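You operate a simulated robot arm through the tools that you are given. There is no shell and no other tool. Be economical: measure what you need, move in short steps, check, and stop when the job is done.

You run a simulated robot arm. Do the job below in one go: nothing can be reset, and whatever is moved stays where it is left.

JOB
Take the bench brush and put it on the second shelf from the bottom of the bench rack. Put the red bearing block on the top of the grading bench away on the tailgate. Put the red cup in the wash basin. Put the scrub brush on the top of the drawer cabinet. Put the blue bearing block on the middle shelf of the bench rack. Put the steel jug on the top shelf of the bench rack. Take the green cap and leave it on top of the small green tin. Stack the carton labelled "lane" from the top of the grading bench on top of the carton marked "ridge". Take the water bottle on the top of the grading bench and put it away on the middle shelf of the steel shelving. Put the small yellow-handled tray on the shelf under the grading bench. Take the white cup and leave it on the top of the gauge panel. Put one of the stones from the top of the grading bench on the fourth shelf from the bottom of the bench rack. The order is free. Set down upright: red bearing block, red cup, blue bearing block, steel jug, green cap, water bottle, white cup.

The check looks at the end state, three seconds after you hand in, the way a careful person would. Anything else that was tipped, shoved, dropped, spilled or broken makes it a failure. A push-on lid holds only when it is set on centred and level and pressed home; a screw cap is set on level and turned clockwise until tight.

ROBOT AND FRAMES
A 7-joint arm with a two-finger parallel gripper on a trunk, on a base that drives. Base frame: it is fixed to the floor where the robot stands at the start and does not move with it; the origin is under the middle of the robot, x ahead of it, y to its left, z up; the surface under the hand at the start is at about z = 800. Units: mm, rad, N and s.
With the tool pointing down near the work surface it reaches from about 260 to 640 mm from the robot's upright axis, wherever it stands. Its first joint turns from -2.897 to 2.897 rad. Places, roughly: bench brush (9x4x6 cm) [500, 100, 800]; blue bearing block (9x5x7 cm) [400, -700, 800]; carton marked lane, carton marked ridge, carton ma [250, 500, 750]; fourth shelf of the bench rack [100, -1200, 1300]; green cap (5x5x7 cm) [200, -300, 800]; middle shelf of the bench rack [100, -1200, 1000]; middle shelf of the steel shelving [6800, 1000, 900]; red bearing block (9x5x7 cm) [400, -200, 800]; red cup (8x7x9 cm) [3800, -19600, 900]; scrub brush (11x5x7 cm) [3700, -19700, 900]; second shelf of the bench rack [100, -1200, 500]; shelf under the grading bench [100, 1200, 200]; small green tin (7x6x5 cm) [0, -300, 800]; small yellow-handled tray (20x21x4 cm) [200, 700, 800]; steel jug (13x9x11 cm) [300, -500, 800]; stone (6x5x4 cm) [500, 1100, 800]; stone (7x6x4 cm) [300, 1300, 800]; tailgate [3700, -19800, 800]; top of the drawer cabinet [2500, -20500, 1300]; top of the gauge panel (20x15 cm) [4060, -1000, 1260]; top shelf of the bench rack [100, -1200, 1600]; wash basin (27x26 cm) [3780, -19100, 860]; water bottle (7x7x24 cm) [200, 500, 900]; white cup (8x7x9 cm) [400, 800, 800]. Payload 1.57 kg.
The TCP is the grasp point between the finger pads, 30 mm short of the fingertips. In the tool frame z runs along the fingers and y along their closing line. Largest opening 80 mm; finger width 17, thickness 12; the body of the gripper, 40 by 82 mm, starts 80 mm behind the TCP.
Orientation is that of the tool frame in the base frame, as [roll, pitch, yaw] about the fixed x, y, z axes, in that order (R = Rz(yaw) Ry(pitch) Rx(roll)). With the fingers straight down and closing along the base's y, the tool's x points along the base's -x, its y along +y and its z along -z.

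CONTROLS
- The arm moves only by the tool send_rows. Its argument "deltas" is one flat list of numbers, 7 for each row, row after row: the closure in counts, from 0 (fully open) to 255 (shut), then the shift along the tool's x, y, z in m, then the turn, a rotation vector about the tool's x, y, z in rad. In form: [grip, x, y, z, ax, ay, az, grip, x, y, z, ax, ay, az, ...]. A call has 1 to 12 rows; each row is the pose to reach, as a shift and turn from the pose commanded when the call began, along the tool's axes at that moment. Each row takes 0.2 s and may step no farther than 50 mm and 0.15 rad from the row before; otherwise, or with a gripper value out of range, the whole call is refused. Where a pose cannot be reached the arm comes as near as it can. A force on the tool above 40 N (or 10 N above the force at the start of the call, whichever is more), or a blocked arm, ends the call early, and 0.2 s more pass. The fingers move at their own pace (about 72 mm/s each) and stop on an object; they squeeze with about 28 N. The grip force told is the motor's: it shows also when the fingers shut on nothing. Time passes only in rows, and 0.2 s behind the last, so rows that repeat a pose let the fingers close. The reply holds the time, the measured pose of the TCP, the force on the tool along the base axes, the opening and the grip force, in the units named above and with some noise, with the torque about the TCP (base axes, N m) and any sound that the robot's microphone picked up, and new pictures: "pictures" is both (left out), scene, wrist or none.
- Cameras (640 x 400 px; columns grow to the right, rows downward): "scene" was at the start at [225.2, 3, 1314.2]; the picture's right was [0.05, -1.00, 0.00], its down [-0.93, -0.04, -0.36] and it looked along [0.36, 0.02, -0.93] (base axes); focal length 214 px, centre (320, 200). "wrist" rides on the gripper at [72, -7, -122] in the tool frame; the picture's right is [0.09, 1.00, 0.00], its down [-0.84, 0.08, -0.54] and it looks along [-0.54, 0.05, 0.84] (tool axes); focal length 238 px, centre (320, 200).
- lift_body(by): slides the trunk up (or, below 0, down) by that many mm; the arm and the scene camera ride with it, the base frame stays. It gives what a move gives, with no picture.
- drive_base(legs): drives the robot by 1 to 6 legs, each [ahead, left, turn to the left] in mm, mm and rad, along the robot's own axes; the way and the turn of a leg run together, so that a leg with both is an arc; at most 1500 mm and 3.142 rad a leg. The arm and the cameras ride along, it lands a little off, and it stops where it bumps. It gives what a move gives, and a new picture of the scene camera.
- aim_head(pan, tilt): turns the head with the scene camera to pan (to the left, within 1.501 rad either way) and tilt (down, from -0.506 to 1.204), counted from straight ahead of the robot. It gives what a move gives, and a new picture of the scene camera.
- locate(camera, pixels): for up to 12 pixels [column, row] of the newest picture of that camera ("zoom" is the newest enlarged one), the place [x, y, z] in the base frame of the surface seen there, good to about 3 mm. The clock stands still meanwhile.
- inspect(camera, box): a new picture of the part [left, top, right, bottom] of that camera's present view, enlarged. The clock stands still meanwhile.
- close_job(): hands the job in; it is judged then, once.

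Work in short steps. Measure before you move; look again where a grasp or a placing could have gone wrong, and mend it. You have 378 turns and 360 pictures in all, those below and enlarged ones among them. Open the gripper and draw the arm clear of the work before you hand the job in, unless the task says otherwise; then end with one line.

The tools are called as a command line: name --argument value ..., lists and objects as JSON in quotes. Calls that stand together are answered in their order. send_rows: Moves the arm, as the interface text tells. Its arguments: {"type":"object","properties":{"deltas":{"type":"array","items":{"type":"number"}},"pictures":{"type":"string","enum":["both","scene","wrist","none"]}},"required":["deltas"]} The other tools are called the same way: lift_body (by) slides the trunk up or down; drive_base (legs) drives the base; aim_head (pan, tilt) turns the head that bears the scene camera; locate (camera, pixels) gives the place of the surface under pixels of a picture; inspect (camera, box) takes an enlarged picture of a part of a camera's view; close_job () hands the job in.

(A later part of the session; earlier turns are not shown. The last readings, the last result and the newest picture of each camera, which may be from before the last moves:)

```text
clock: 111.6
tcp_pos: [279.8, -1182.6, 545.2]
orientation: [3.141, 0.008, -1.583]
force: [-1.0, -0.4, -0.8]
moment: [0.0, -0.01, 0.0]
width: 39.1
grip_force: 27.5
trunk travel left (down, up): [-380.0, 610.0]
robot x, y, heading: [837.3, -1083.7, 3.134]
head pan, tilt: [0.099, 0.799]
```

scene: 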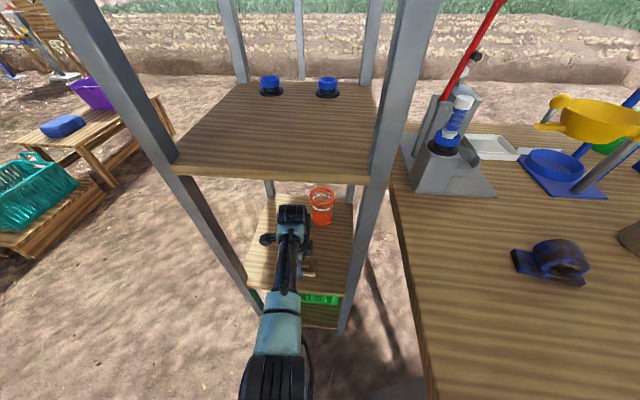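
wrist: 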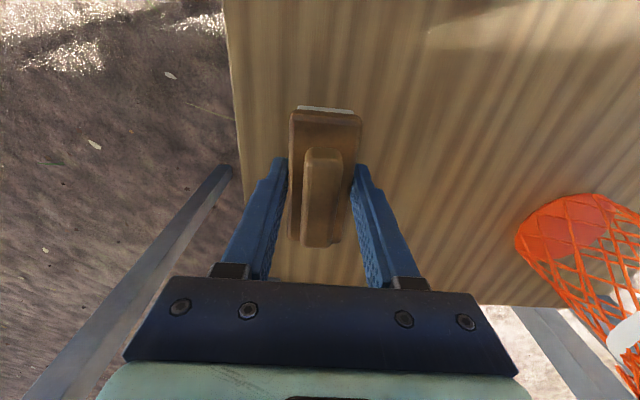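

Over the second shelf; lower gently and release.

send_rows --deltas '[255, 0, 0, 0.005, 0, 0, 0, 255, 0, 0, 0.009, 0, 0, 0, 255, 0, 0, 0.011, 0, 0, 0, 120, 0, 0, 0.011, 0, 0, 0, 60, 0, 0, 0.011, 0, 0, 0, 60, 0, 0, 0.011, 0, 0, 0, 60, 0, 0, -0.03, 0, 0, 0, 60, 0, 0, -0.07, 0, 0, 0]' --pictures "wrist"

```text
clock: 113.4
tcp_pos: [281.0, -1186.9, 611.6]
orientation: [3.14, 0.01, -1.582]
force: [0.6, -0.6, 0.6]
moment: [0.02, 0.03, -0.01]
width: 61.0
grip_force: 0.1
trunk travel left (down, up): [-380.0, 610.0]
robot x, y, heading: [837.5, -1090.0, 3.132]
head pan, tilt: [0.099, 0.799]
```

wrist: 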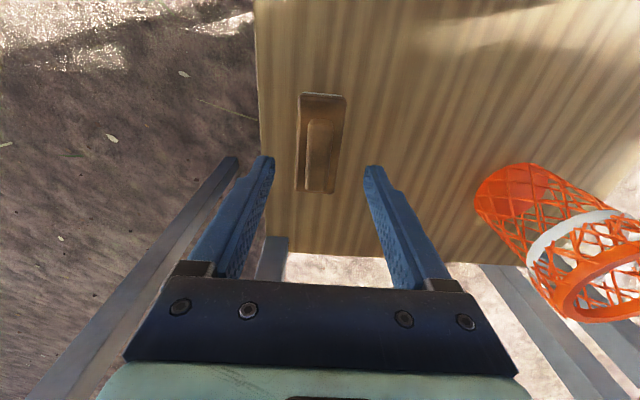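

Brush placed. Retract, back up, raise the trunk and go to the blue block.

send_rows --deltas '[0, 0, -0.04, -0.02, 0, 0, 0, 0, 0, -0.078, -0.02, 0, 0, 0]' --pictures "none"

drive_base --legs '[[-110, 0, 0]]'

lift_body --by 400

drive_base --legs '[[0, -420, 0], [80, 0, 0]]'

```text
clock: 114.0
tcp_pos: [361.1, -1185.6, 634.3]
orientation: [-3.141, 0.012, -1.582]
force: [0.1, 0.9, -1.0]
moment: [-0.01, 0.01, -0.01]
width: 79.9
grip_force: 0.0
trunk travel left (down, up): [-380.0, 610.0]
robot x, y, heading: [838.6, -1091.5, 3.134]
head pan, tilt: [0.099, 0.799]
```

```text
clock: 115.2
tcp_pos: [470.6, -1190.3, 634.2]
orientation: [3.141, 0.015, -1.577]
force: [-0.8, 0.6, 1.2]
moment: [-0.01, -0.01, 0.01]
width: 80.3
grip_force: 0.1
trunk travel left (down, up): [-380.0, 610.0]
robot x, y, heading: [947.5, -1091.3, 3.139]
head pan, tilt: [0.099, 0.799]
```

scene: 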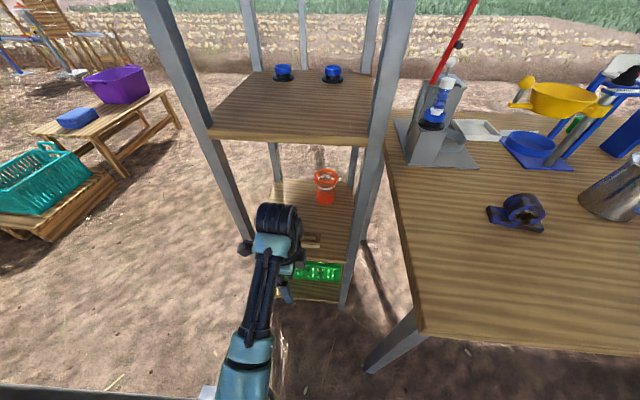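

```text
clock: 119.1
tcp_pos: [468.5, -1190.9, 1034.2]
orientation: [3.138, 0.013, -1.579]
force: [-0.5, 0.6, -0.1]
moment: [0.03, -0.02, -0.01]
width: 80.1
grip_force: 0.2
trunk travel left (down, up): [-780.0, 210.0]
robot x, y, heading: [946.7, -1092.8, 3.136]
head pan, tilt: [0.099, 0.799]
```

```text
clock: 122.3
tcp_pos: [392.4, -759.6, 1032.5]
orientation: [3.14, 0.014, -1.584]
force: [0.0, -0.4, -0.4]
moment: [0.05, -0.01, 0.0]
width: 79.8
grip_force: 0.0
trunk travel left (down, up): [-780.0, 210.0]
robot x, y, heading: [866.0, -662.6, 3.131]
head pan, tilt: [0.099, 0.799]
```

scene: 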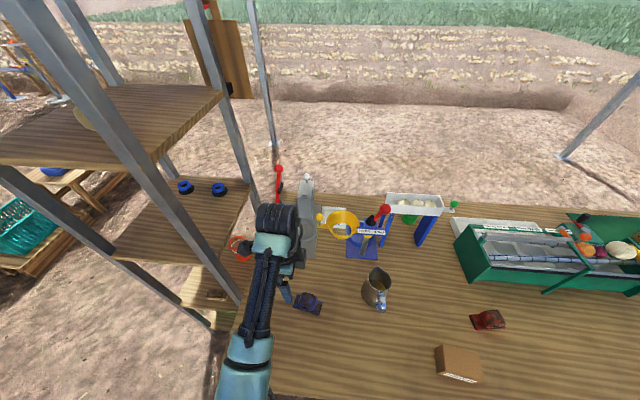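

inspect --camera "wrist" --box '[160, 0, 480, 200]'

inspect --camera "scene" --box '[260, 240, 440, 352]'

```text
2.00 times, centred on (320, 100) of wrist
```

zoom: 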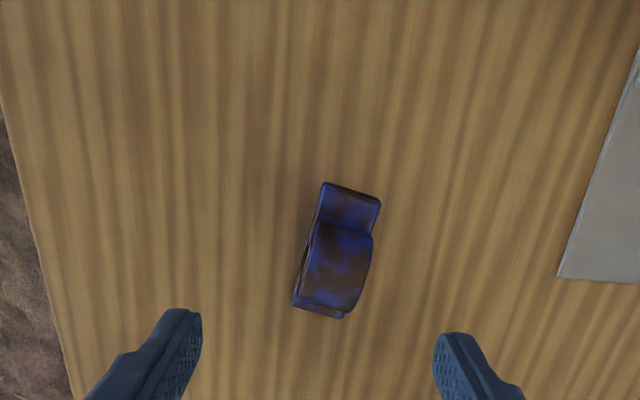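

```text
3.56 times, centred on (350, 296) of scene
```

zoom: 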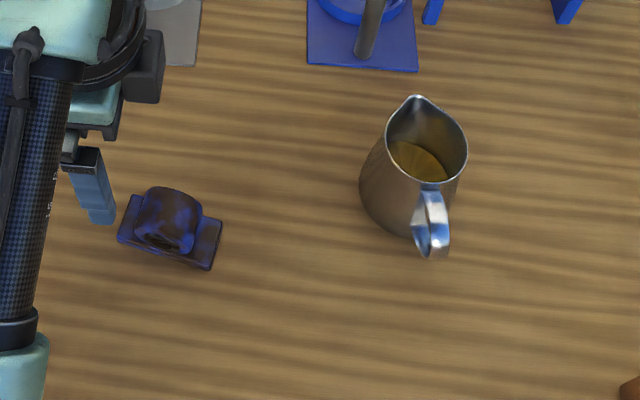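

The jug holds liquid, so it must stay level. For the blue block, locate its plate corners.

inspect --camera "wrist" --box '[280, 80, 380, 170]'

locate --camera "wrist" --pixels '[[322, 93], [348, 101], [332, 158], [308, 151], [318, 115], [344, 120], [340, 152], [313, 145], [330, 130]]'

```text
4.44 times, centred on (330, 125) of wrist
```

zoom: 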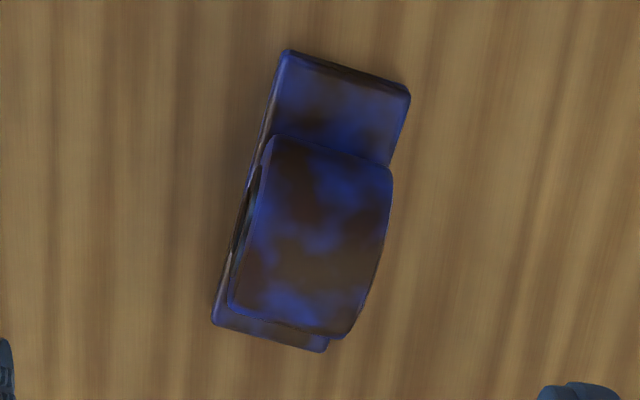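

```text
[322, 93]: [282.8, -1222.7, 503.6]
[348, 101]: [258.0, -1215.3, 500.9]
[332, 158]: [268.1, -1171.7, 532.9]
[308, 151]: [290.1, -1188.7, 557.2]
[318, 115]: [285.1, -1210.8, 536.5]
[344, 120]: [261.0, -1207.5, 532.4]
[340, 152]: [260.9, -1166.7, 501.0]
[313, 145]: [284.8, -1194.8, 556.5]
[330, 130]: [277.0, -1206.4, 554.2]
```

Locate uses the last full wrist picture; use the zoom picture instead.

locate --camera "zoom" --pixels '[[285, 57], [405, 95], [325, 345], [218, 320], [270, 150], [380, 180], [350, 325], [235, 300], [310, 240], [330, 130]]'

```text
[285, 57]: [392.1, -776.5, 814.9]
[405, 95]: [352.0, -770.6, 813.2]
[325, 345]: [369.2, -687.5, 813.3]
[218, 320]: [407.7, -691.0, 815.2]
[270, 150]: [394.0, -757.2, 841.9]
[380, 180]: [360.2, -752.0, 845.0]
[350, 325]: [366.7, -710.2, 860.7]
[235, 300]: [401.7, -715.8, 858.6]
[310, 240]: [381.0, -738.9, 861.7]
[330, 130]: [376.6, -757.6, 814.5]
```

Align yaw (+0.18), centre on (380,−731) and descend to 880, then check.

send_rows --deltas '[0, -0.014, 0.006, 0.03, 0, 0.007, 0.09, 0, -0.0286, 0.0124, 0.06, 0, 0.014, 0.18, 0, -0.0286, 0.0124, 0.105, 0, 0.014, 0.18, 0, -0.0286, 0.0124, 0.14, 0, 0.014, 0.18]' --pictures "wrist"

```text
clock: 123.3
tcp_pos: [379.0, -726.2, 890.9]
orientation: [3.139, 0.0, -1.764]
force: [-1.2, -0.3, -0.4]
moment: [0.0, -0.01, -0.01]
width: 79.7
grip_force: 0.1
trunk travel left (down, up): [-780.0, 210.0]
robot x, y, heading: [870.4, -665.6, 3.128]
head pan, tilt: [0.099, 0.799]
```

wrist: 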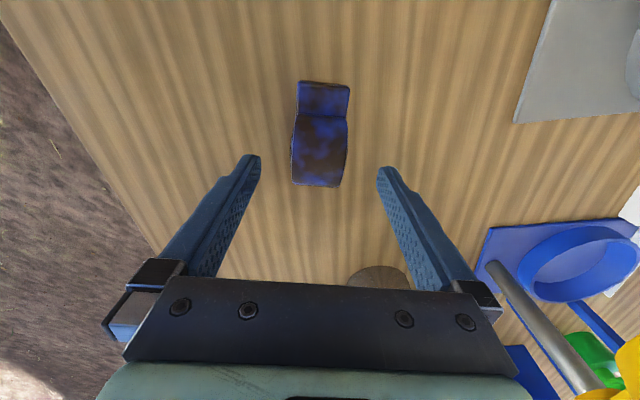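

Well centred. Descend, grip, lift.

send_rows --deltas '[0, 0.004, 0, 0.03, 0, 0, 0, 0, 0.004, 0, 0.055, 0, 0, 0, 255, 0.004, 0, 0.055, 0, 0, 0, 255, 0.004, 0, 0.055, 0, 0, 0, 255, 0.004, 0, 0.055, 0, 0, 0, 255, 0.004, 0, 0.02, 0, 0, 0, 255, 0.004, 0, -0.03, 0, 0, 0, 255, 0.004, 0, -0.08, 0, 0, 0, 255, 0.004, 0, -0.13, 0, 0, 0, 255, 0.004, 0, -0.18, 0, 0, 0]' --pictures "wrist"

```text
clock: 125.5
tcp_pos: [380.0, -736.1, 1072.1]
orientation: [3.139, 0.0, -1.763]
force: [-0.2, 0.1, -4.8]
moment: [-0.01, 0.0, 0.02]
width: 41.6
grip_force: 27.9
trunk travel left (down, up): [-780.0, 210.0]
robot x, y, heading: [866.3, -662.9, 3.132]
head pan, tilt: [0.099, 0.799]
```

wrist: 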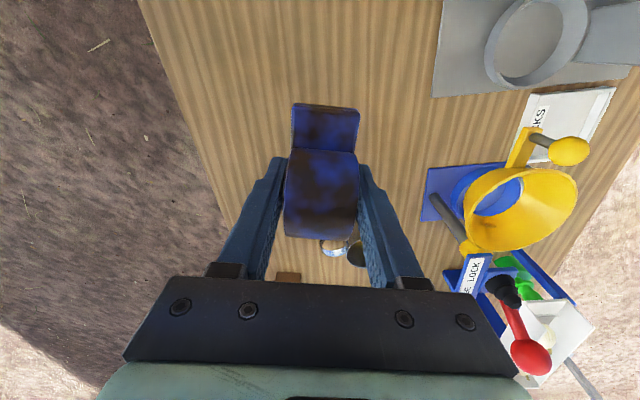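

Held. Drive to the rack front.

drive_base --legs '[[-80, 0, 0.01], [0, 430, 0], [100, 0, 0]]'

```text
clock: 129.0
tcp_pos: [458.1, -1170.9, 1071.3]
orientation: [-3.141, -0.004, -1.756]
force: [0.1, -0.2, -4.3]
moment: [-0.02, 0.01, 0.03]
width: 41.8
grip_force: 27.9
trunk travel left (down, up): [-780.0, 210.0]
robot x, y, heading: [946.6, -1100.3, 3.136]
head pan, tilt: [0.099, 0.799]
stopped in leg 2: the robot was blocked; the commanded pose is now the measured one
```

scene: 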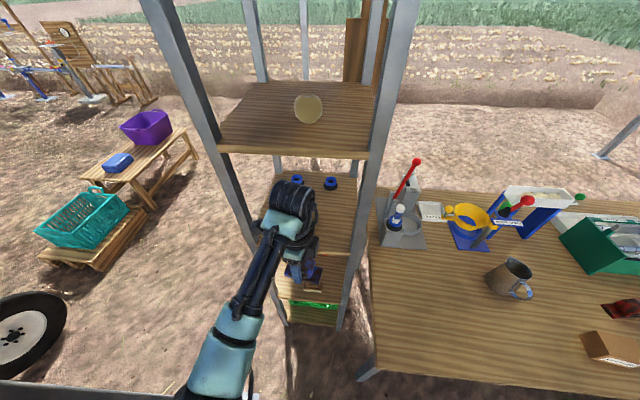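

Blocked just at y≈−1100 (post side). I move 20 right and ahead 100.

drive_base --legs '[[0, -20, 0], [90, 0, 0]]'

locate --camera "scene" --pixels '[[300, 180], [310, 240], [330, 200]]'

```text
clock: 130.5
tcp_pos: [371.0, -1155.0, 1070.4]
orientation: [3.14, 0.0, -1.758]
force: [-0.5, -0.3, -3.9]
moment: [-0.03, -0.04, 0.01]
width: 41.9
grip_force: 28.2
trunk travel left (down, up): [-780.0, 210.0]
robot x, y, heading: [853.2, -1082.6, 3.136]
head pan, tilt: [0.099, 0.799]
```

scene: 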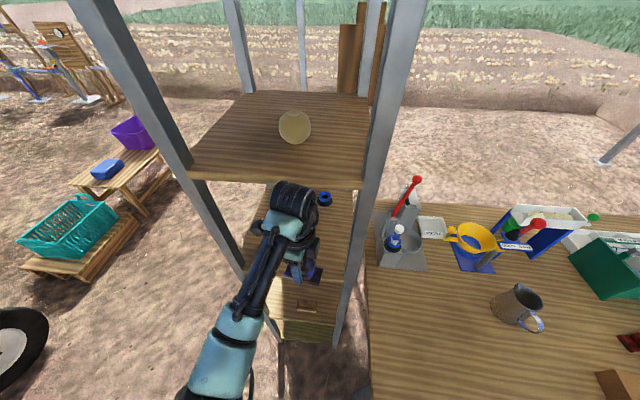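

```text
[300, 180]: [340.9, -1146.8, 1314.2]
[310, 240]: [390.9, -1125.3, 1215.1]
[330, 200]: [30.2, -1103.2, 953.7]
```

Back the hand off a bit, lower, then move in over the middle shelf.

send_rows --deltas '[255, -0.0074, -0.0393, 0, 0, 0, 0, 255, -0.0074, -0.0393, 0.04, 0, 0, 0, 255, -0.0074, -0.0393, 0.075, 0, 0, 0, 255, 0.0085, 0, 0.075, 0, 0, 0, 255, 0.0245, 0.0395, 0.075, 0, 0, 0, 255, 0.0404, 0.0789, 0.075, 0, 0, 0]' --pictures "both"

```text
clock: 131.9
tcp_pos: [281.9, -1175.9, 993.3]
orientation: [-3.137, 0.004, -1.758]
force: [-0.1, 0.7, -3.6]
moment: [0.0, -0.03, 0.04]
width: 42.1
grip_force: 28.3
trunk travel left (down, up): [-780.0, 210.0]
robot x, y, heading: [857.4, -1078.8, 3.139]
head pan, tilt: [0.099, 0.799]
```

scene: 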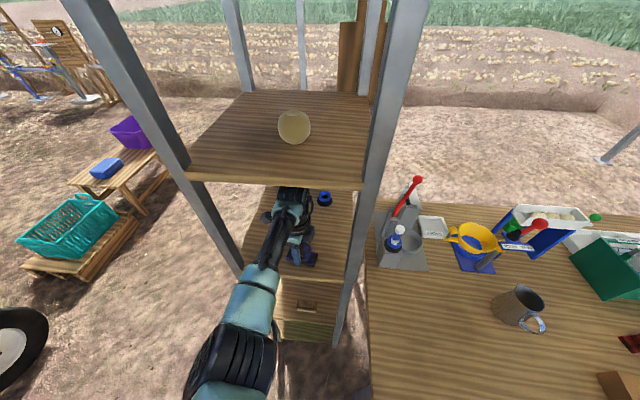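
wrist: 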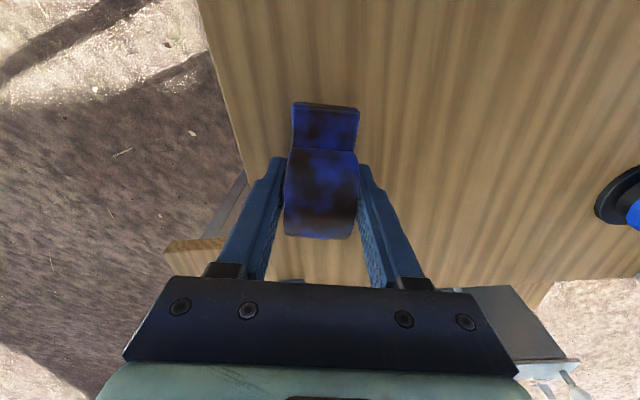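

Lower ~7 mm and release.

send_rows --deltas '[255, 0, 0, 0.004, 0, 0, 0, 255, 0, 0, 0.0075, 0, 0, 0, 110, 0, 0, 0.0075, 0, 0, 0, 50, 0, 0, 0.0075, 0, 0, 0, 50, 0, 0, 0.0075, 0, 0, 0, 50, 0, 0, -0.025, 0, 0, 0, 50, 0, 0, -0.055, 0, 0, 0]' --pictures "wrist"

```text
clock: 133.5
tcp_pos: [285.8, -1178.9, 1043.6]
orientation: [-3.129, 0.008, -1.755]
force: [0.2, 0.6, -0.2]
moment: [-0.01, 0.01, 0.01]
width: 64.2
grip_force: 0.0
trunk travel left (down, up): [-780.0, 210.0]
robot x, y, heading: [854.6, -1079.0, 3.138]
head pan, tilt: [0.099, 0.799]
```

wrist: 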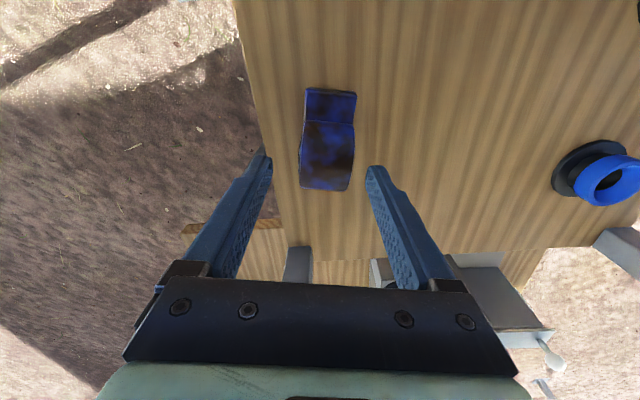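

Placed. Withdraw straight out.

send_rows --deltas '[0, -0.0074, -0.0393, 0, 0, 0, 0, 0, -0.0149, -0.0786, 0, 0, 0, 0, 0, -0.0223, -0.118, 0, 0, 0, 0]' --pictures "none"

drive_base --legs '[[-95, 0, 0], [0, -530, 0]]'

aim_head --pan 0 --tilt 0.9

inspect --camera "scene" --box '[220, 180, 420, 305]'

```text
clock: 134.3
tcp_pos: [405.1, -1178.1, 1049.0]
orientation: [-3.139, 0.003, -1.757]
force: [-0.4, 1.3, -0.1]
moment: [-0.01, -0.02, 0.04]
width: 80.3
grip_force: 0.0
trunk travel left (down, up): [-780.0, 210.0]
robot x, y, heading: [854.7, -1080.3, 3.134]
head pan, tilt: [0.099, 0.799]
```

```text
clock: 138.1
tcp_pos: [501.6, -664.9, 1048.3]
orientation: [-3.135, 0.004, -1.766]
force: [-0.9, -0.1, 0.4]
moment: [0.02, 0.0, -0.05]
width: 79.9
grip_force: 0.1
trunk travel left (down, up): [-780.0, 210.0]
robot x, y, heading: [957.0, -569.8, 3.126]
head pan, tilt: [0.099, 0.799]
```

scene: 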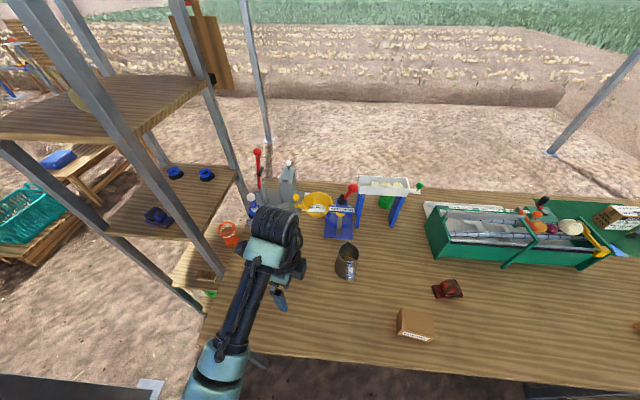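

```text
clock: 138.7
tcp_pos: [501.1, -664.1, 1048.9]
orientation: [-3.136, 0.003, -1.766]
force: [0.6, 0.2, -0.7]
moment: [0.01, 0.03, -0.03]
width: 79.9
grip_force: 0.2
trunk travel left (down, up): [-780.0, 210.0]
robot x, y, heading: [955.9, -572.0, 3.133]
head pan, tilt: [0.0, 0.901]
```

scene: 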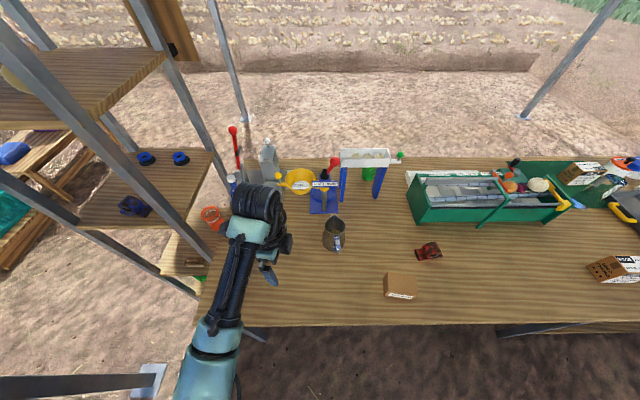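

```text
3.20 times, centred on (320, 242) of scene
```

zoom: 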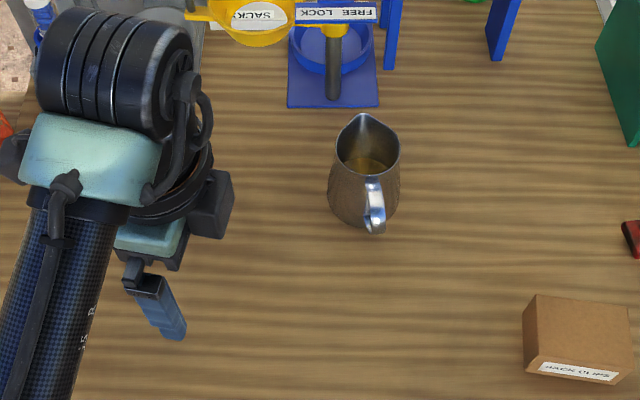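

Measure the jug: rim, base, handle, from the zoom.

locate --camera "zoom" --pixels '[[338, 150], [399, 150], [365, 116], [330, 195], [397, 205], [350, 222], [375, 205], [378, 232], [372, 182], [365, 165], [363, 200]]'

send_rows --deltas '[0, 0, 0, 0, 0, 0, 0]' --pictures "wrist"

```text
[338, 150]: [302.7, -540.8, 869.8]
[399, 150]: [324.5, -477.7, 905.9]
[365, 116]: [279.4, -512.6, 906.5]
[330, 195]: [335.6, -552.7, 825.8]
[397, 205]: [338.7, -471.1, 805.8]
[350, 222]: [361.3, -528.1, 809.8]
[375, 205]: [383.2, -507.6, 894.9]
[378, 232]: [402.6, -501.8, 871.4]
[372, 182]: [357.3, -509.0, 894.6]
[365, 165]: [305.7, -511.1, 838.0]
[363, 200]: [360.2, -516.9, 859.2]
```

```text
clock: 139.1
tcp_pos: [502.6, -664.1, 1048.2]
orientation: [-3.138, 0.002, -1.765]
force: [-0.4, 0.2, 0.0]
moment: [-0.03, -0.01, 0.02]
width: 80.0
grip_force: 0.1
trunk travel left (down, up): [-780.0, 210.0]
robot x, y, heading: [959.2, -571.0, 3.131]
head pan, tilt: [0.0, 0.901]
```

wrist: 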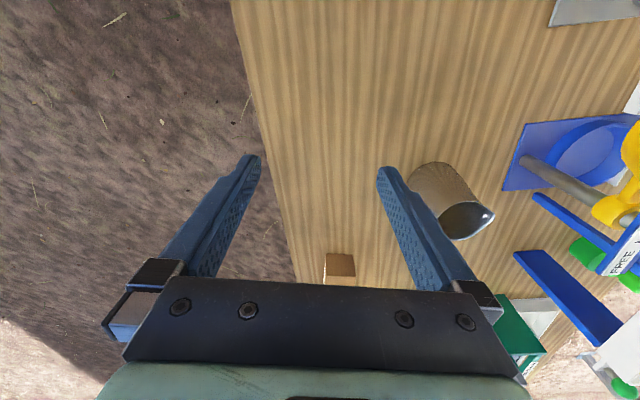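

Jug: axis ≈(318,−511), upper body ~70 mm wide, handle toward me. I'll grasp the upper body with the hand 30° below horizontal, handle between fingers. First return to standard yaw and line up.

drive_base --legs '[[0, -60, 0.008]]'

send_rows --deltas '[0, 0, 0, -0.01, 0, 0, -0.147, 0, 0, 0, -0.02, 0, 0, -0.294, 0, 0, 0, -0.03, 0, 0, -0.441, 0, 0, 0, -0.04, 0, 0, -0.588, 0, 0, 0, -0.05, 0, 0, -0.735, 0, 0, 0, -0.05, 0, 0, -0.882, 0, 0, 0, -0.05, 0, 0, -1.03, 0, 0, 0, -0.05, 0, 0, -1.176, 0, 0, 0, -0.05, 0, 0, -1.323, 0, 0, 0, -0.05, 0, 0, -1.47, 0, 0, 0, -0.05, 0, 0, -1.618, 0, 0, 0, -0.05, 0, 0, -1.765]' --pictures "none"

```text
clock: 140.1
tcp_pos: [504.2, -608.0, 1048.1]
orientation: [-3.138, 0.002, -1.756]
force: [-0.3, -0.4, 0.6]
moment: [-0.02, 0.03, -0.04]
width: 80.0
grip_force: 0.1
trunk travel left (down, up): [-780.0, 210.0]
robot x, y, heading: [956.2, -511.7, 3.136]
head pan, tilt: [0.0, 0.901]
```

scene: 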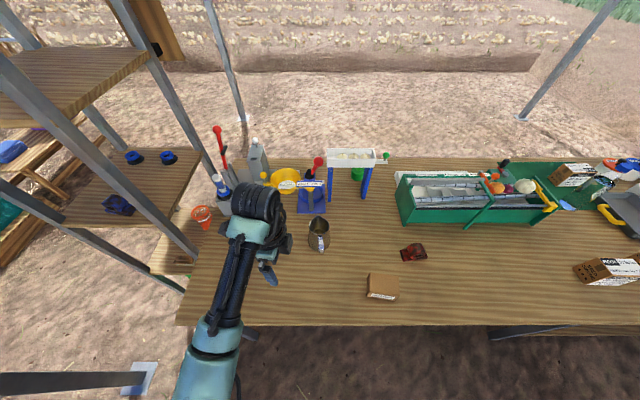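

```text
clock: 142.7
tcp_pos: [503.8, -607.4, 1098.4]
orientation: [-3.141, -0.005, 0.011]
force: [-0.1, 0.2, 0.4]
moment: [0.02, 0.01, -0.01]
width: 79.7
grip_force: 0.0
trunk travel left (down, up): [-780.0, 210.0]
robot x, y, heading: [954.6, -509.9, 3.142]
head pan, tilt: [0.0, 0.901]
```

Line up with the jug's y and pitch the hand by 60° (30° below horizontal).

send_rows --deltas '[0, 0, -0.012, 0, 0, -0.131, 0, 0, 0, -0.024, 0, 0, -0.262, 0, 0, 0, -0.036, 0, 0, -0.393, 0, 0, 0, -0.048, 0, 0, -0.524, 0, 0, 0, -0.06, 0, 0, -0.655, 0, 0, 0, -0.072, 0, 0, -0.786, 0, 0, 0, -0.084, 0, 0, -0.917, 0, 0, 0, -0.097, 0, 0, -1.047, -0.011]' --pictures "both"

```text
clock: 144.5
tcp_pos: [502.1, -511.0, 1099.4]
orientation: [-3.124, 1.045, 0.031]
force: [0.4, 0.4, -0.2]
moment: [0.03, -0.04, 0.0]
width: 80.0
grip_force: 0.0
trunk travel left (down, up): [-780.0, 210.0]
robot x, y, heading: [952.7, -508.3, 3.139]
head pan, tilt: [0.0, 0.901]
```

scene: 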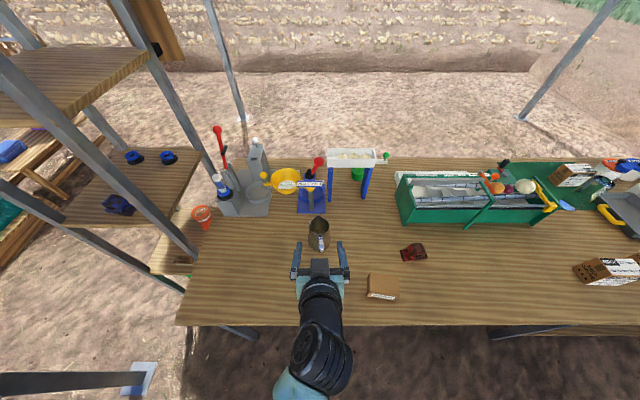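
wrist: 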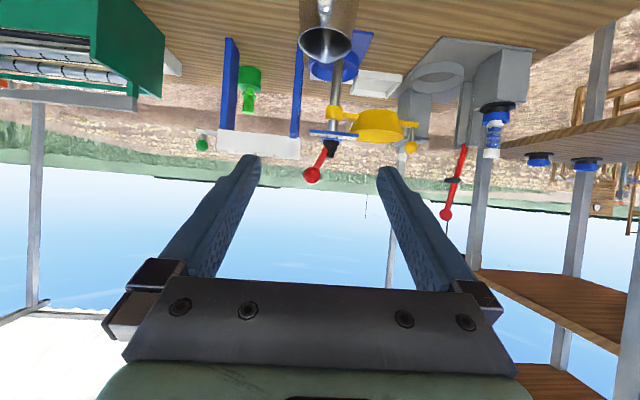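

Descend to the jug's height in front of it (x≈470, z≈872).

send_rows --deltas '[0, 0.036, 0, 0.028, 0, 0, 0, 0, 0.072, 0, 0.056, 0, 0, 0, 0, 0.108, 0, 0.085, 0, 0, 0, 0, 0.145, 0, 0.113, 0, 0, 0, 0, 0.1806, 0, 0.141, 0, 0, 0]' --pictures "both"

inspect --camera "scene" --box '[240, 190, 400, 290]'

```text
clock: 145.7
tcp_pos: [471.7, -508.2, 870.7]
orientation: [-3.126, 1.044, 0.028]
force: [-0.8, -0.8, 0.1]
moment: [-0.01, -0.02, -0.02]
width: 80.0
grip_force: 0.0
trunk travel left (down, up): [-780.0, 210.0]
robot x, y, heading: [952.6, -512.5, 3.142]
head pan, tilt: [0.0, 0.901]
```

scene: 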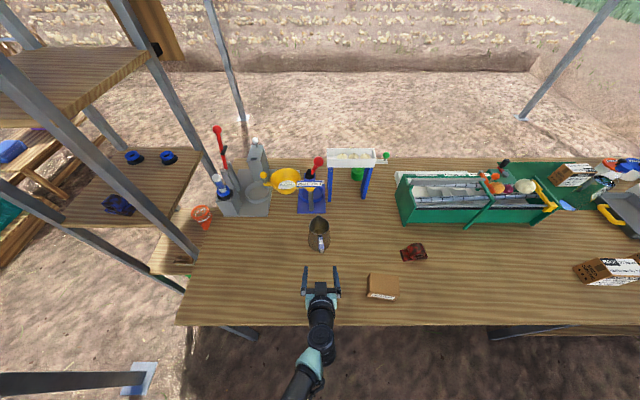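
wrist: 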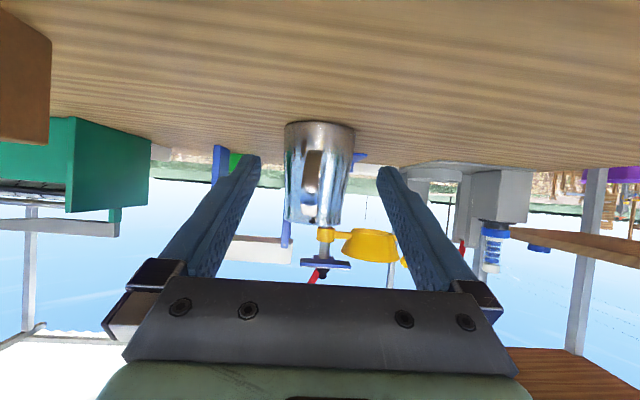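

```text
4.00 times, centred on (320, 240) of scene
```

zoom: 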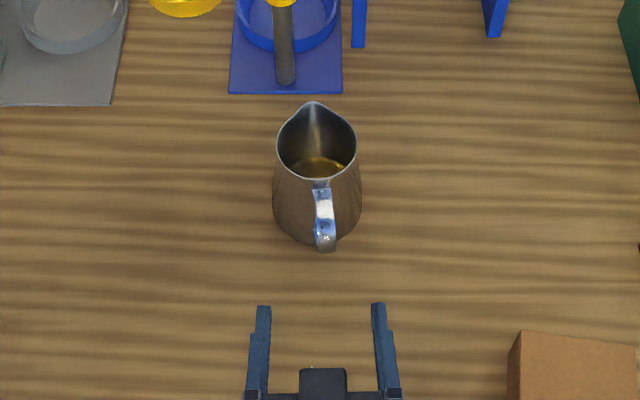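

Measure the jug's sides from the wrist picture for lateral alignment.

locate --camera "wrist" --pixels '[[289, 205], [339, 210], [288, 180], [347, 185], [287, 160], [352, 160], [287, 135], [353, 135], [313, 180], [313, 215], [313, 150]]'

```text
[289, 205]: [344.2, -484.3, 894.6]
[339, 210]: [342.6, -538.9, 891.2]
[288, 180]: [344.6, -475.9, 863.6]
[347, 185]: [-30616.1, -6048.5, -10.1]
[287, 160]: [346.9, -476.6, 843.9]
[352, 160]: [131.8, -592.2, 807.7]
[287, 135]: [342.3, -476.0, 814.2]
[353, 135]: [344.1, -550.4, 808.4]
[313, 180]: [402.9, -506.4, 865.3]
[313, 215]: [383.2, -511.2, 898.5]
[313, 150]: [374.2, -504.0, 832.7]
```

Advance straight along −x by 134 mm in small steps.

send_rows --deltas '[0, -0.017, 0.0005, 0.029, 0, 0, 0, 0, -0.0335, 0.0005, 0.058, 0, 0, 0, 0, -0.05, 0.0005, 0.087, 0, 0, 0]' --pictures "both"

inspect --camera "scene" --box '[240, 190, 400, 290]'

```text
clock: 146.5
tcp_pos: [372.3, -510.2, 868.5]
orientation: [-3.129, 1.04, 0.026]
force: [0.2, 0.5, -0.3]
moment: [0.02, -0.01, -0.02]
width: 80.1
grip_force: 0.0
trunk travel left (down, up): [-780.0, 210.0]
robot x, y, heading: [953.2, -508.6, 3.137]
head pan, tilt: [0.0, 0.901]
```

scene: 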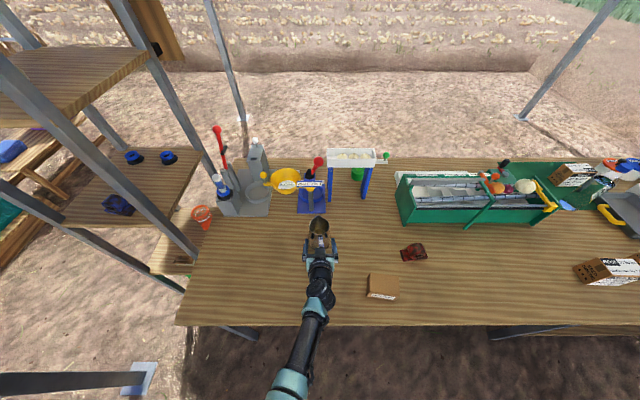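
wrist: 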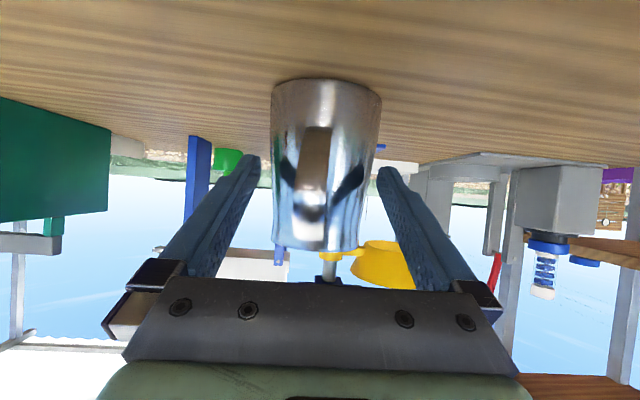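

```text
4.00 times, centred on (320, 240) of scene
```

zoom: 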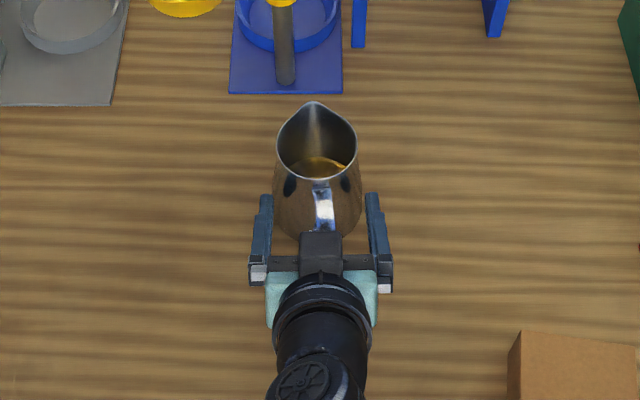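

Nearly centred; shift 1.5 mm toward −y and advance 34 mm more, then close.

send_rows --deltas '[0, -0.009, 0.0015, 0.015, 0, 0, 0, 0, -0.017, 0.0015, 0.0295, 0, 0, 0, 120, -0.017, 0.0015, 0.0295, 0, 0, 0, 255, -0.017, 0.0015, 0.0295, 0, 0, 0, 255, -0.017, 0.0015, 0.0295, 0, 0, 0, 255, -0.017, 0.0015, 0.0295, 0, 0, 0]' --pictures "wrist"

inspect --camera "scene" --box '[240, 190, 400, 290]'

```text
clock: 147.9
tcp_pos: [336.9, -515.3, 870.4]
orientation: [-3.126, 1.041, 0.03]
force: [-1.1, 1.0, -0.1]
moment: [0.06, -0.01, -0.04]
width: 77.3
grip_force: 28.1
trunk travel left (down, up): [-780.0, 210.0]
robot x, y, heading: [953.6, -505.1, 3.14]
head pan, tilt: [0.0, 0.901]
```

wrist: 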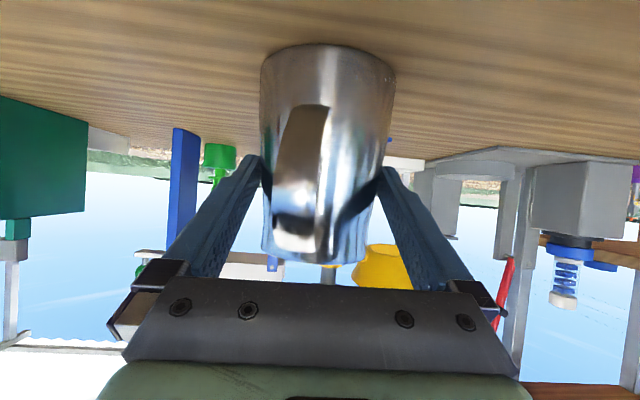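

```text
4.00 times, centred on (320, 240) of scene
```

zoom: 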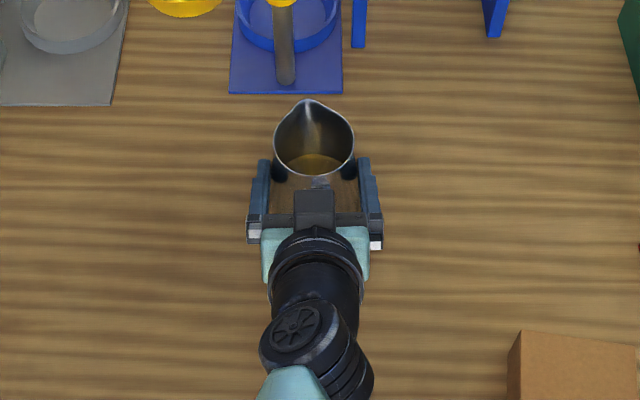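

Gripped (77 mm). Lift 30 mm slowly.

send_rows --deltas '[255, -0.0087, 0, -0.005, 0, 0, 0, 255, -0.0173, 0, -0.01, 0, 0, 0, 255, -0.026, 0, -0.015, 0, 0, 0, 255, -0.026, 0, -0.015, 0, 0, 0]' --pictures "wrist"

inspect --camera "scene" --box '[240, 190, 400, 290]'

```text
clock: 148.9
tcp_pos: [337.8, -514.7, 900.0]
orientation: [-3.126, 1.041, 0.028]
force: [0.4, -0.3, -3.6]
moment: [0.02, -0.05, 0.02]
width: 77.6
grip_force: 27.0
trunk travel left (down, up): [-780.0, 210.0]
robot x, y, heading: [954.0, -508.5, 3.14]
head pan, tilt: [0.0, 0.901]
```

wrist: 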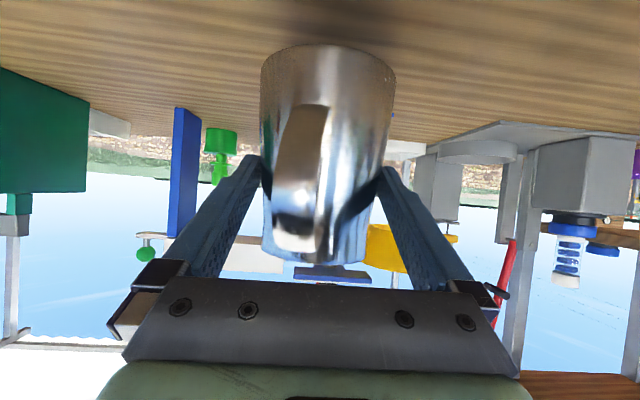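

```text
4.00 times, centred on (320, 240) of scene
```

zoom: 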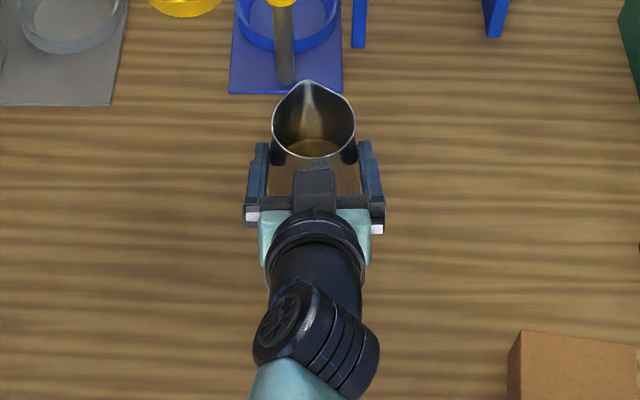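

Held firmly and level. Raise the trunk fully, then raise the arm.

lift_body --by 205

send_rows --deltas '[255, -0.0346, 0, -0.02, 0, 0, 0, 255, -0.0692, 0, -0.04, 0, 0, 0, 255, -0.1038, 0, -0.06, 0, 0, 0, 255, -0.1384, 0, -0.08, 0, 0, 0, 255, -0.173, 0, -0.1, 0, 0, 0, 255, -0.2076, 0, -0.12, 0, 0, 0]' --pictures "both"

```text
clock: 151.1
tcp_pos: [336.3, -515.9, 1105.8]
orientation: [-3.127, 1.042, 0.031]
force: [-0.3, 0.9, -4.5]
moment: [-0.01, -0.1, -0.01]
width: 77.2
grip_force: 27.9
trunk travel left (down, up): [-985.0, 5.0]
robot x, y, heading: [954.9, -514.3, 3.142]
head pan, tilt: [0.0, 0.901]
```

```text
clock: 152.5
tcp_pos: [336.9, -517.3, 1342.8]
orientation: [-3.128, 1.042, 0.029]
force: [-0.8, -0.4, -4.1]
moment: [-0.01, -0.07, 0.02]
width: 77.6
grip_force: 28.0
trunk travel left (down, up): [-985.0, 5.0]
robot x, y, heading: [954.0, -511.0, 3.139]
head pan, tilt: [0.0, 0.901]
```

scene: 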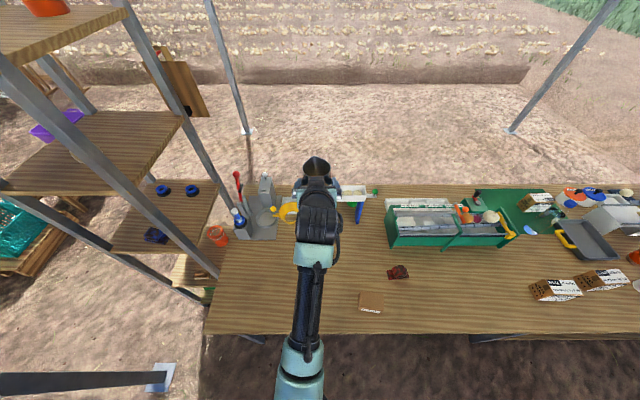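
wrist: 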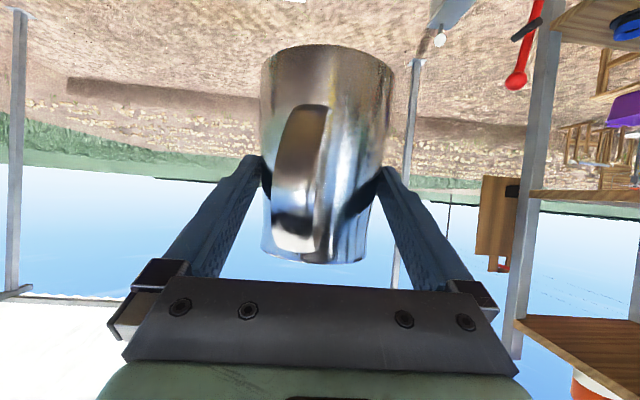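

Continue raising to about 1700.

send_rows --deltas '[255, -0.0346, 0, -0.02, 0, 0, 0, 255, -0.0692, 0, -0.04, 0, 0, 0, 255, -0.1038, 0, -0.06, 0, 0, 0, 255, -0.1384, 0, -0.08, 0, 0, 0, 255, -0.173, 0, -0.1, 0, 0, 0, 255, -0.2076, 0, -0.12, 0, 0, 0, 255, -0.2422, 0, -0.14, 0, 0, 0, 255, -0.2768, 0, -0.16, 0, 0, 0, 255, -0.3114, 0, -0.18, 0, 0, 0]' --pictures "scene"

```text
clock: 154.5
tcp_pos: [336.8, -519.4, 1702.5]
orientation: [-3.127, 1.043, 0.031]
force: [-0.3, -0.4, -4.4]
moment: [0.0, -0.07, 0.02]
width: 77.3
grip_force: 27.6
trunk travel left (down, up): [-985.0, 5.0]
robot x, y, heading: [952.3, -513.7, 3.139]
head pan, tilt: [0.0, 0.901]
```

scene: 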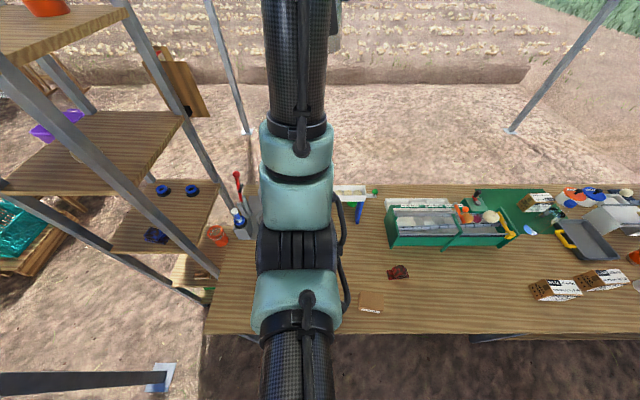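

Back up 130, then go left to the rack at height.

drive_base --legs '[[-130, 0, 0], [0, 560, 0]]'

aim_head --pan 0.1 --tilt 0.2

```text
clock: 158.6
tcp_pos: [462.7, -1079.0, 1704.0]
orientation: [-3.128, 1.041, 0.037]
force: [0.1, -0.5, -3.7]
moment: [0.03, -0.06, 0.05]
width: 77.3
grip_force: 28.1
trunk travel left (down, up): [-985.0, 5.0]
robot x, y, heading: [1086.2, -1067.5, -3.135]
head pan, tilt: [0.0, 0.901]
```

scene: 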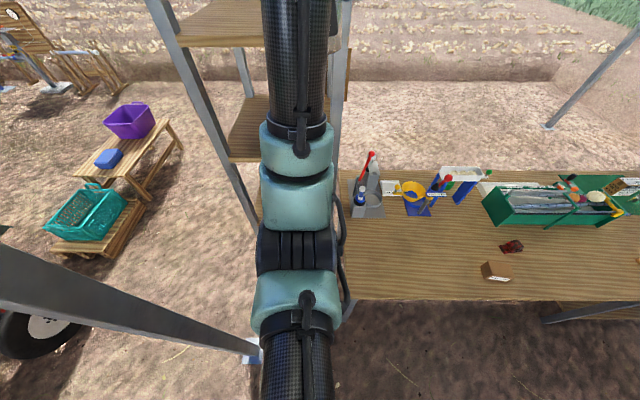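

```text
clock: 159.6
tcp_pos: [465.5, -1080.6, 1704.1]
orientation: [-3.128, 1.042, 0.039]
force: [0.1, 0.5, -4.3]
moment: [0.02, -0.08, -0.04]
width: 77.3
grip_force: 27.5
trunk travel left (down, up): [-985.0, 5.0]
robot x, y, heading: [1084.1, -1067.8, -3.136]
head pan, tilt: [0.099, 0.201]
```

scene: 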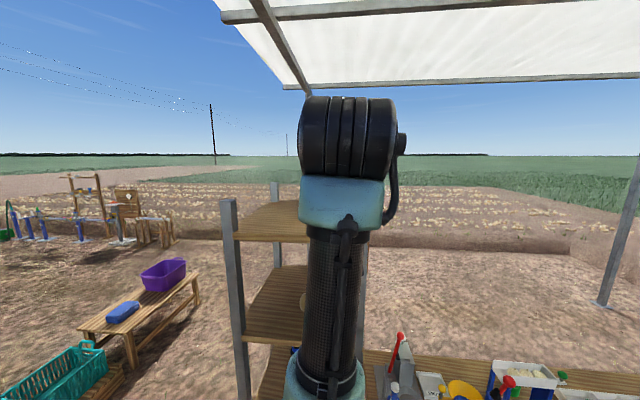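

Shift the hand to y≈−1180 (centre of the opening).

send_rows --deltas '[255, 0, 0.035, 0, 0, 0, 0, 255, 0, 0.07, 0, 0, 0, 0, 255, 0, 0.1, 0, 0, 0, 0]' --pictures "both"

```text
clock: 160.4
tcp_pos: [468.9, -1182.0, 1702.3]
orientation: [-3.125, 1.042, 0.04]
force: [0.0, 0.1, -3.6]
moment: [-0.02, -0.12, 0.0]
width: 77.4
grip_force: 27.8
trunk travel left (down, up): [-985.0, 5.0]
robot x, y, heading: [1084.9, -1071.7, -3.135]
head pan, tilt: [0.099, 0.201]
```

scene: 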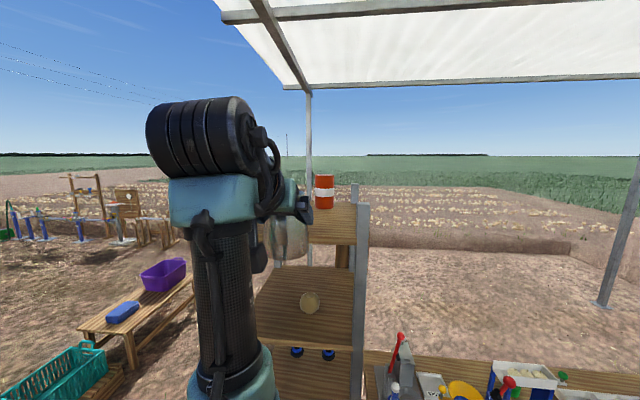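
wrist: 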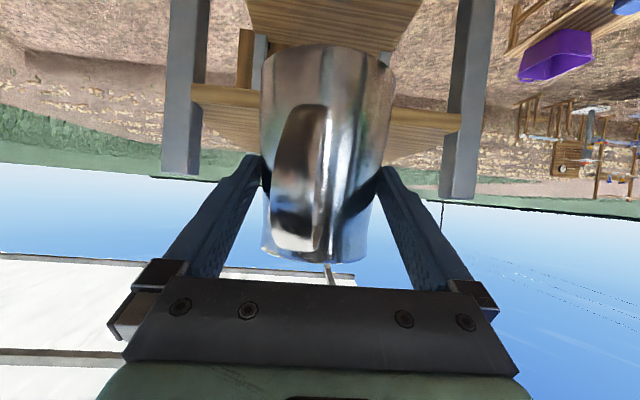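

Locate the can and shelf top.

locate --camera "scene" --pixels '[[324, 205], [324, 180], [340, 206], [345, 225], [320, 240], [361, 230], [361, 190], [350, 212]]'

inspect --camera "scene" --box '[220, 150, 420, 275]'

```text
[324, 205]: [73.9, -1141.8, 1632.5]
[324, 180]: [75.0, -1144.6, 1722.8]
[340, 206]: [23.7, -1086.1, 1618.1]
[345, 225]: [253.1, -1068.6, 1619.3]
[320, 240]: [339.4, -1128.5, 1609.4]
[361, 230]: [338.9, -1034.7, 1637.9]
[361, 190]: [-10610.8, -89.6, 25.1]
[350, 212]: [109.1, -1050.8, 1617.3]
```

```text
3.20 times, centred on (320, 212) of scene
```

zoom: 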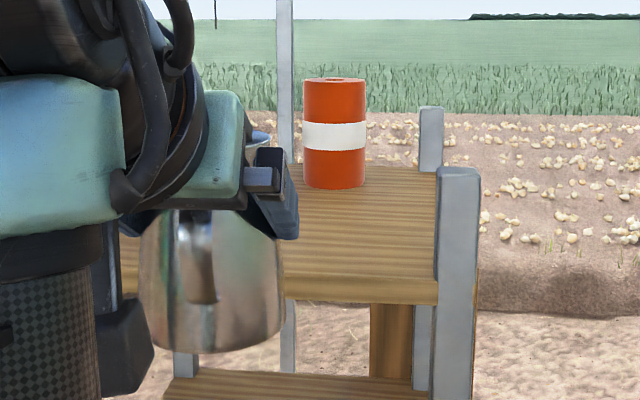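

Shelf top z≈1619. Raise 15 mm, drive ahead 130.

send_rows --deltas '[255, -0.013, 0, -0.0075, 0, 0, 0]' --pictures "none"

drive_base --legs '[[130, 0, 0]]'

send_rows --deltas '[255, -0.0125, 0, 0.0217, 0, 0, 0, 255, -0.026, 0, 0.0445, 0, 0, 0]' --pictures "both"

```text
clock: 160.8
tcp_pos: [468.0, -1180.3, 1717.4]
orientation: [-3.128, 1.041, 0.038]
force: [0.2, 0.6, -3.7]
moment: [0.02, -0.06, -0.01]
width: 77.3
grip_force: 27.9
trunk travel left (down, up): [-985.0, 5.0]
robot x, y, heading: [1085.1, -1068.1, -3.129]
head pan, tilt: [0.099, 0.201]
```

```text
clock: 162.1
tcp_pos: [341.0, -1178.8, 1719.1]
orientation: [-3.127, 1.043, 0.037]
force: [0.5, 0.0, -3.5]
moment: [-0.01, -0.06, -0.01]
width: 77.3
grip_force: 27.9
trunk travel left (down, up): [-985.0, 5.0]
robot x, y, heading: [954.9, -1066.3, -3.139]
head pan, tilt: [0.099, 0.201]
```

scene: 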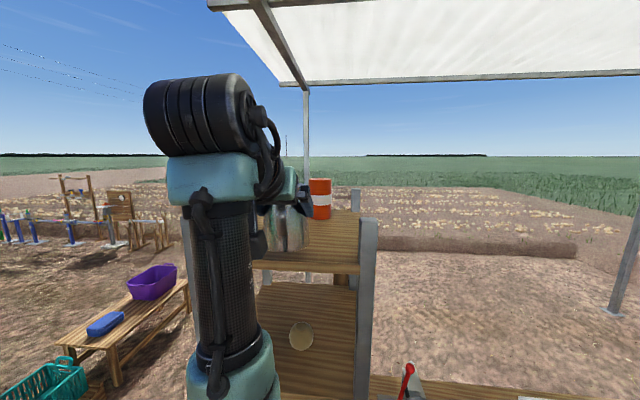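

```text
clock: 162.7
tcp_pos: [286.0, -1180.9, 1719.2]
orientation: [-3.126, 1.042, 0.036]
force: [0.2, 0.2, -4.1]
moment: [-0.01, -0.08, -0.01]
width: 77.3
grip_force: 28.3
trunk travel left (down, up): [-985.0, 5.0]
robot x, y, heading: [956.4, -1068.9, -3.135]
head pan, tilt: [0.099, 0.201]
```

scene: 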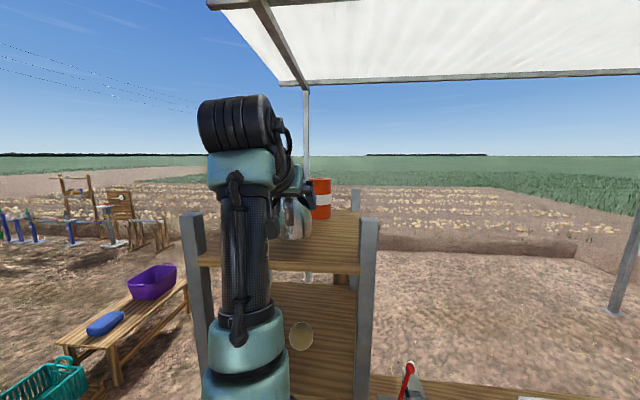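
wrist: 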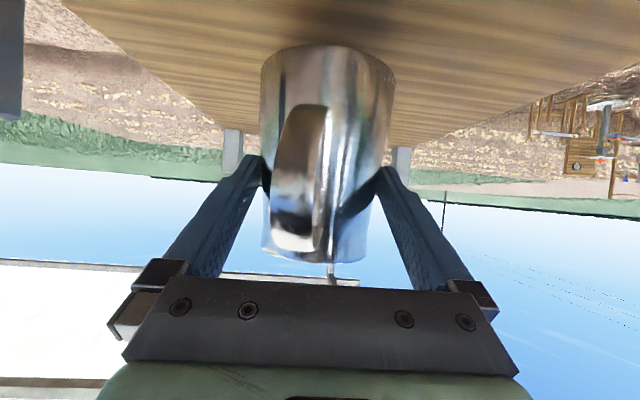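

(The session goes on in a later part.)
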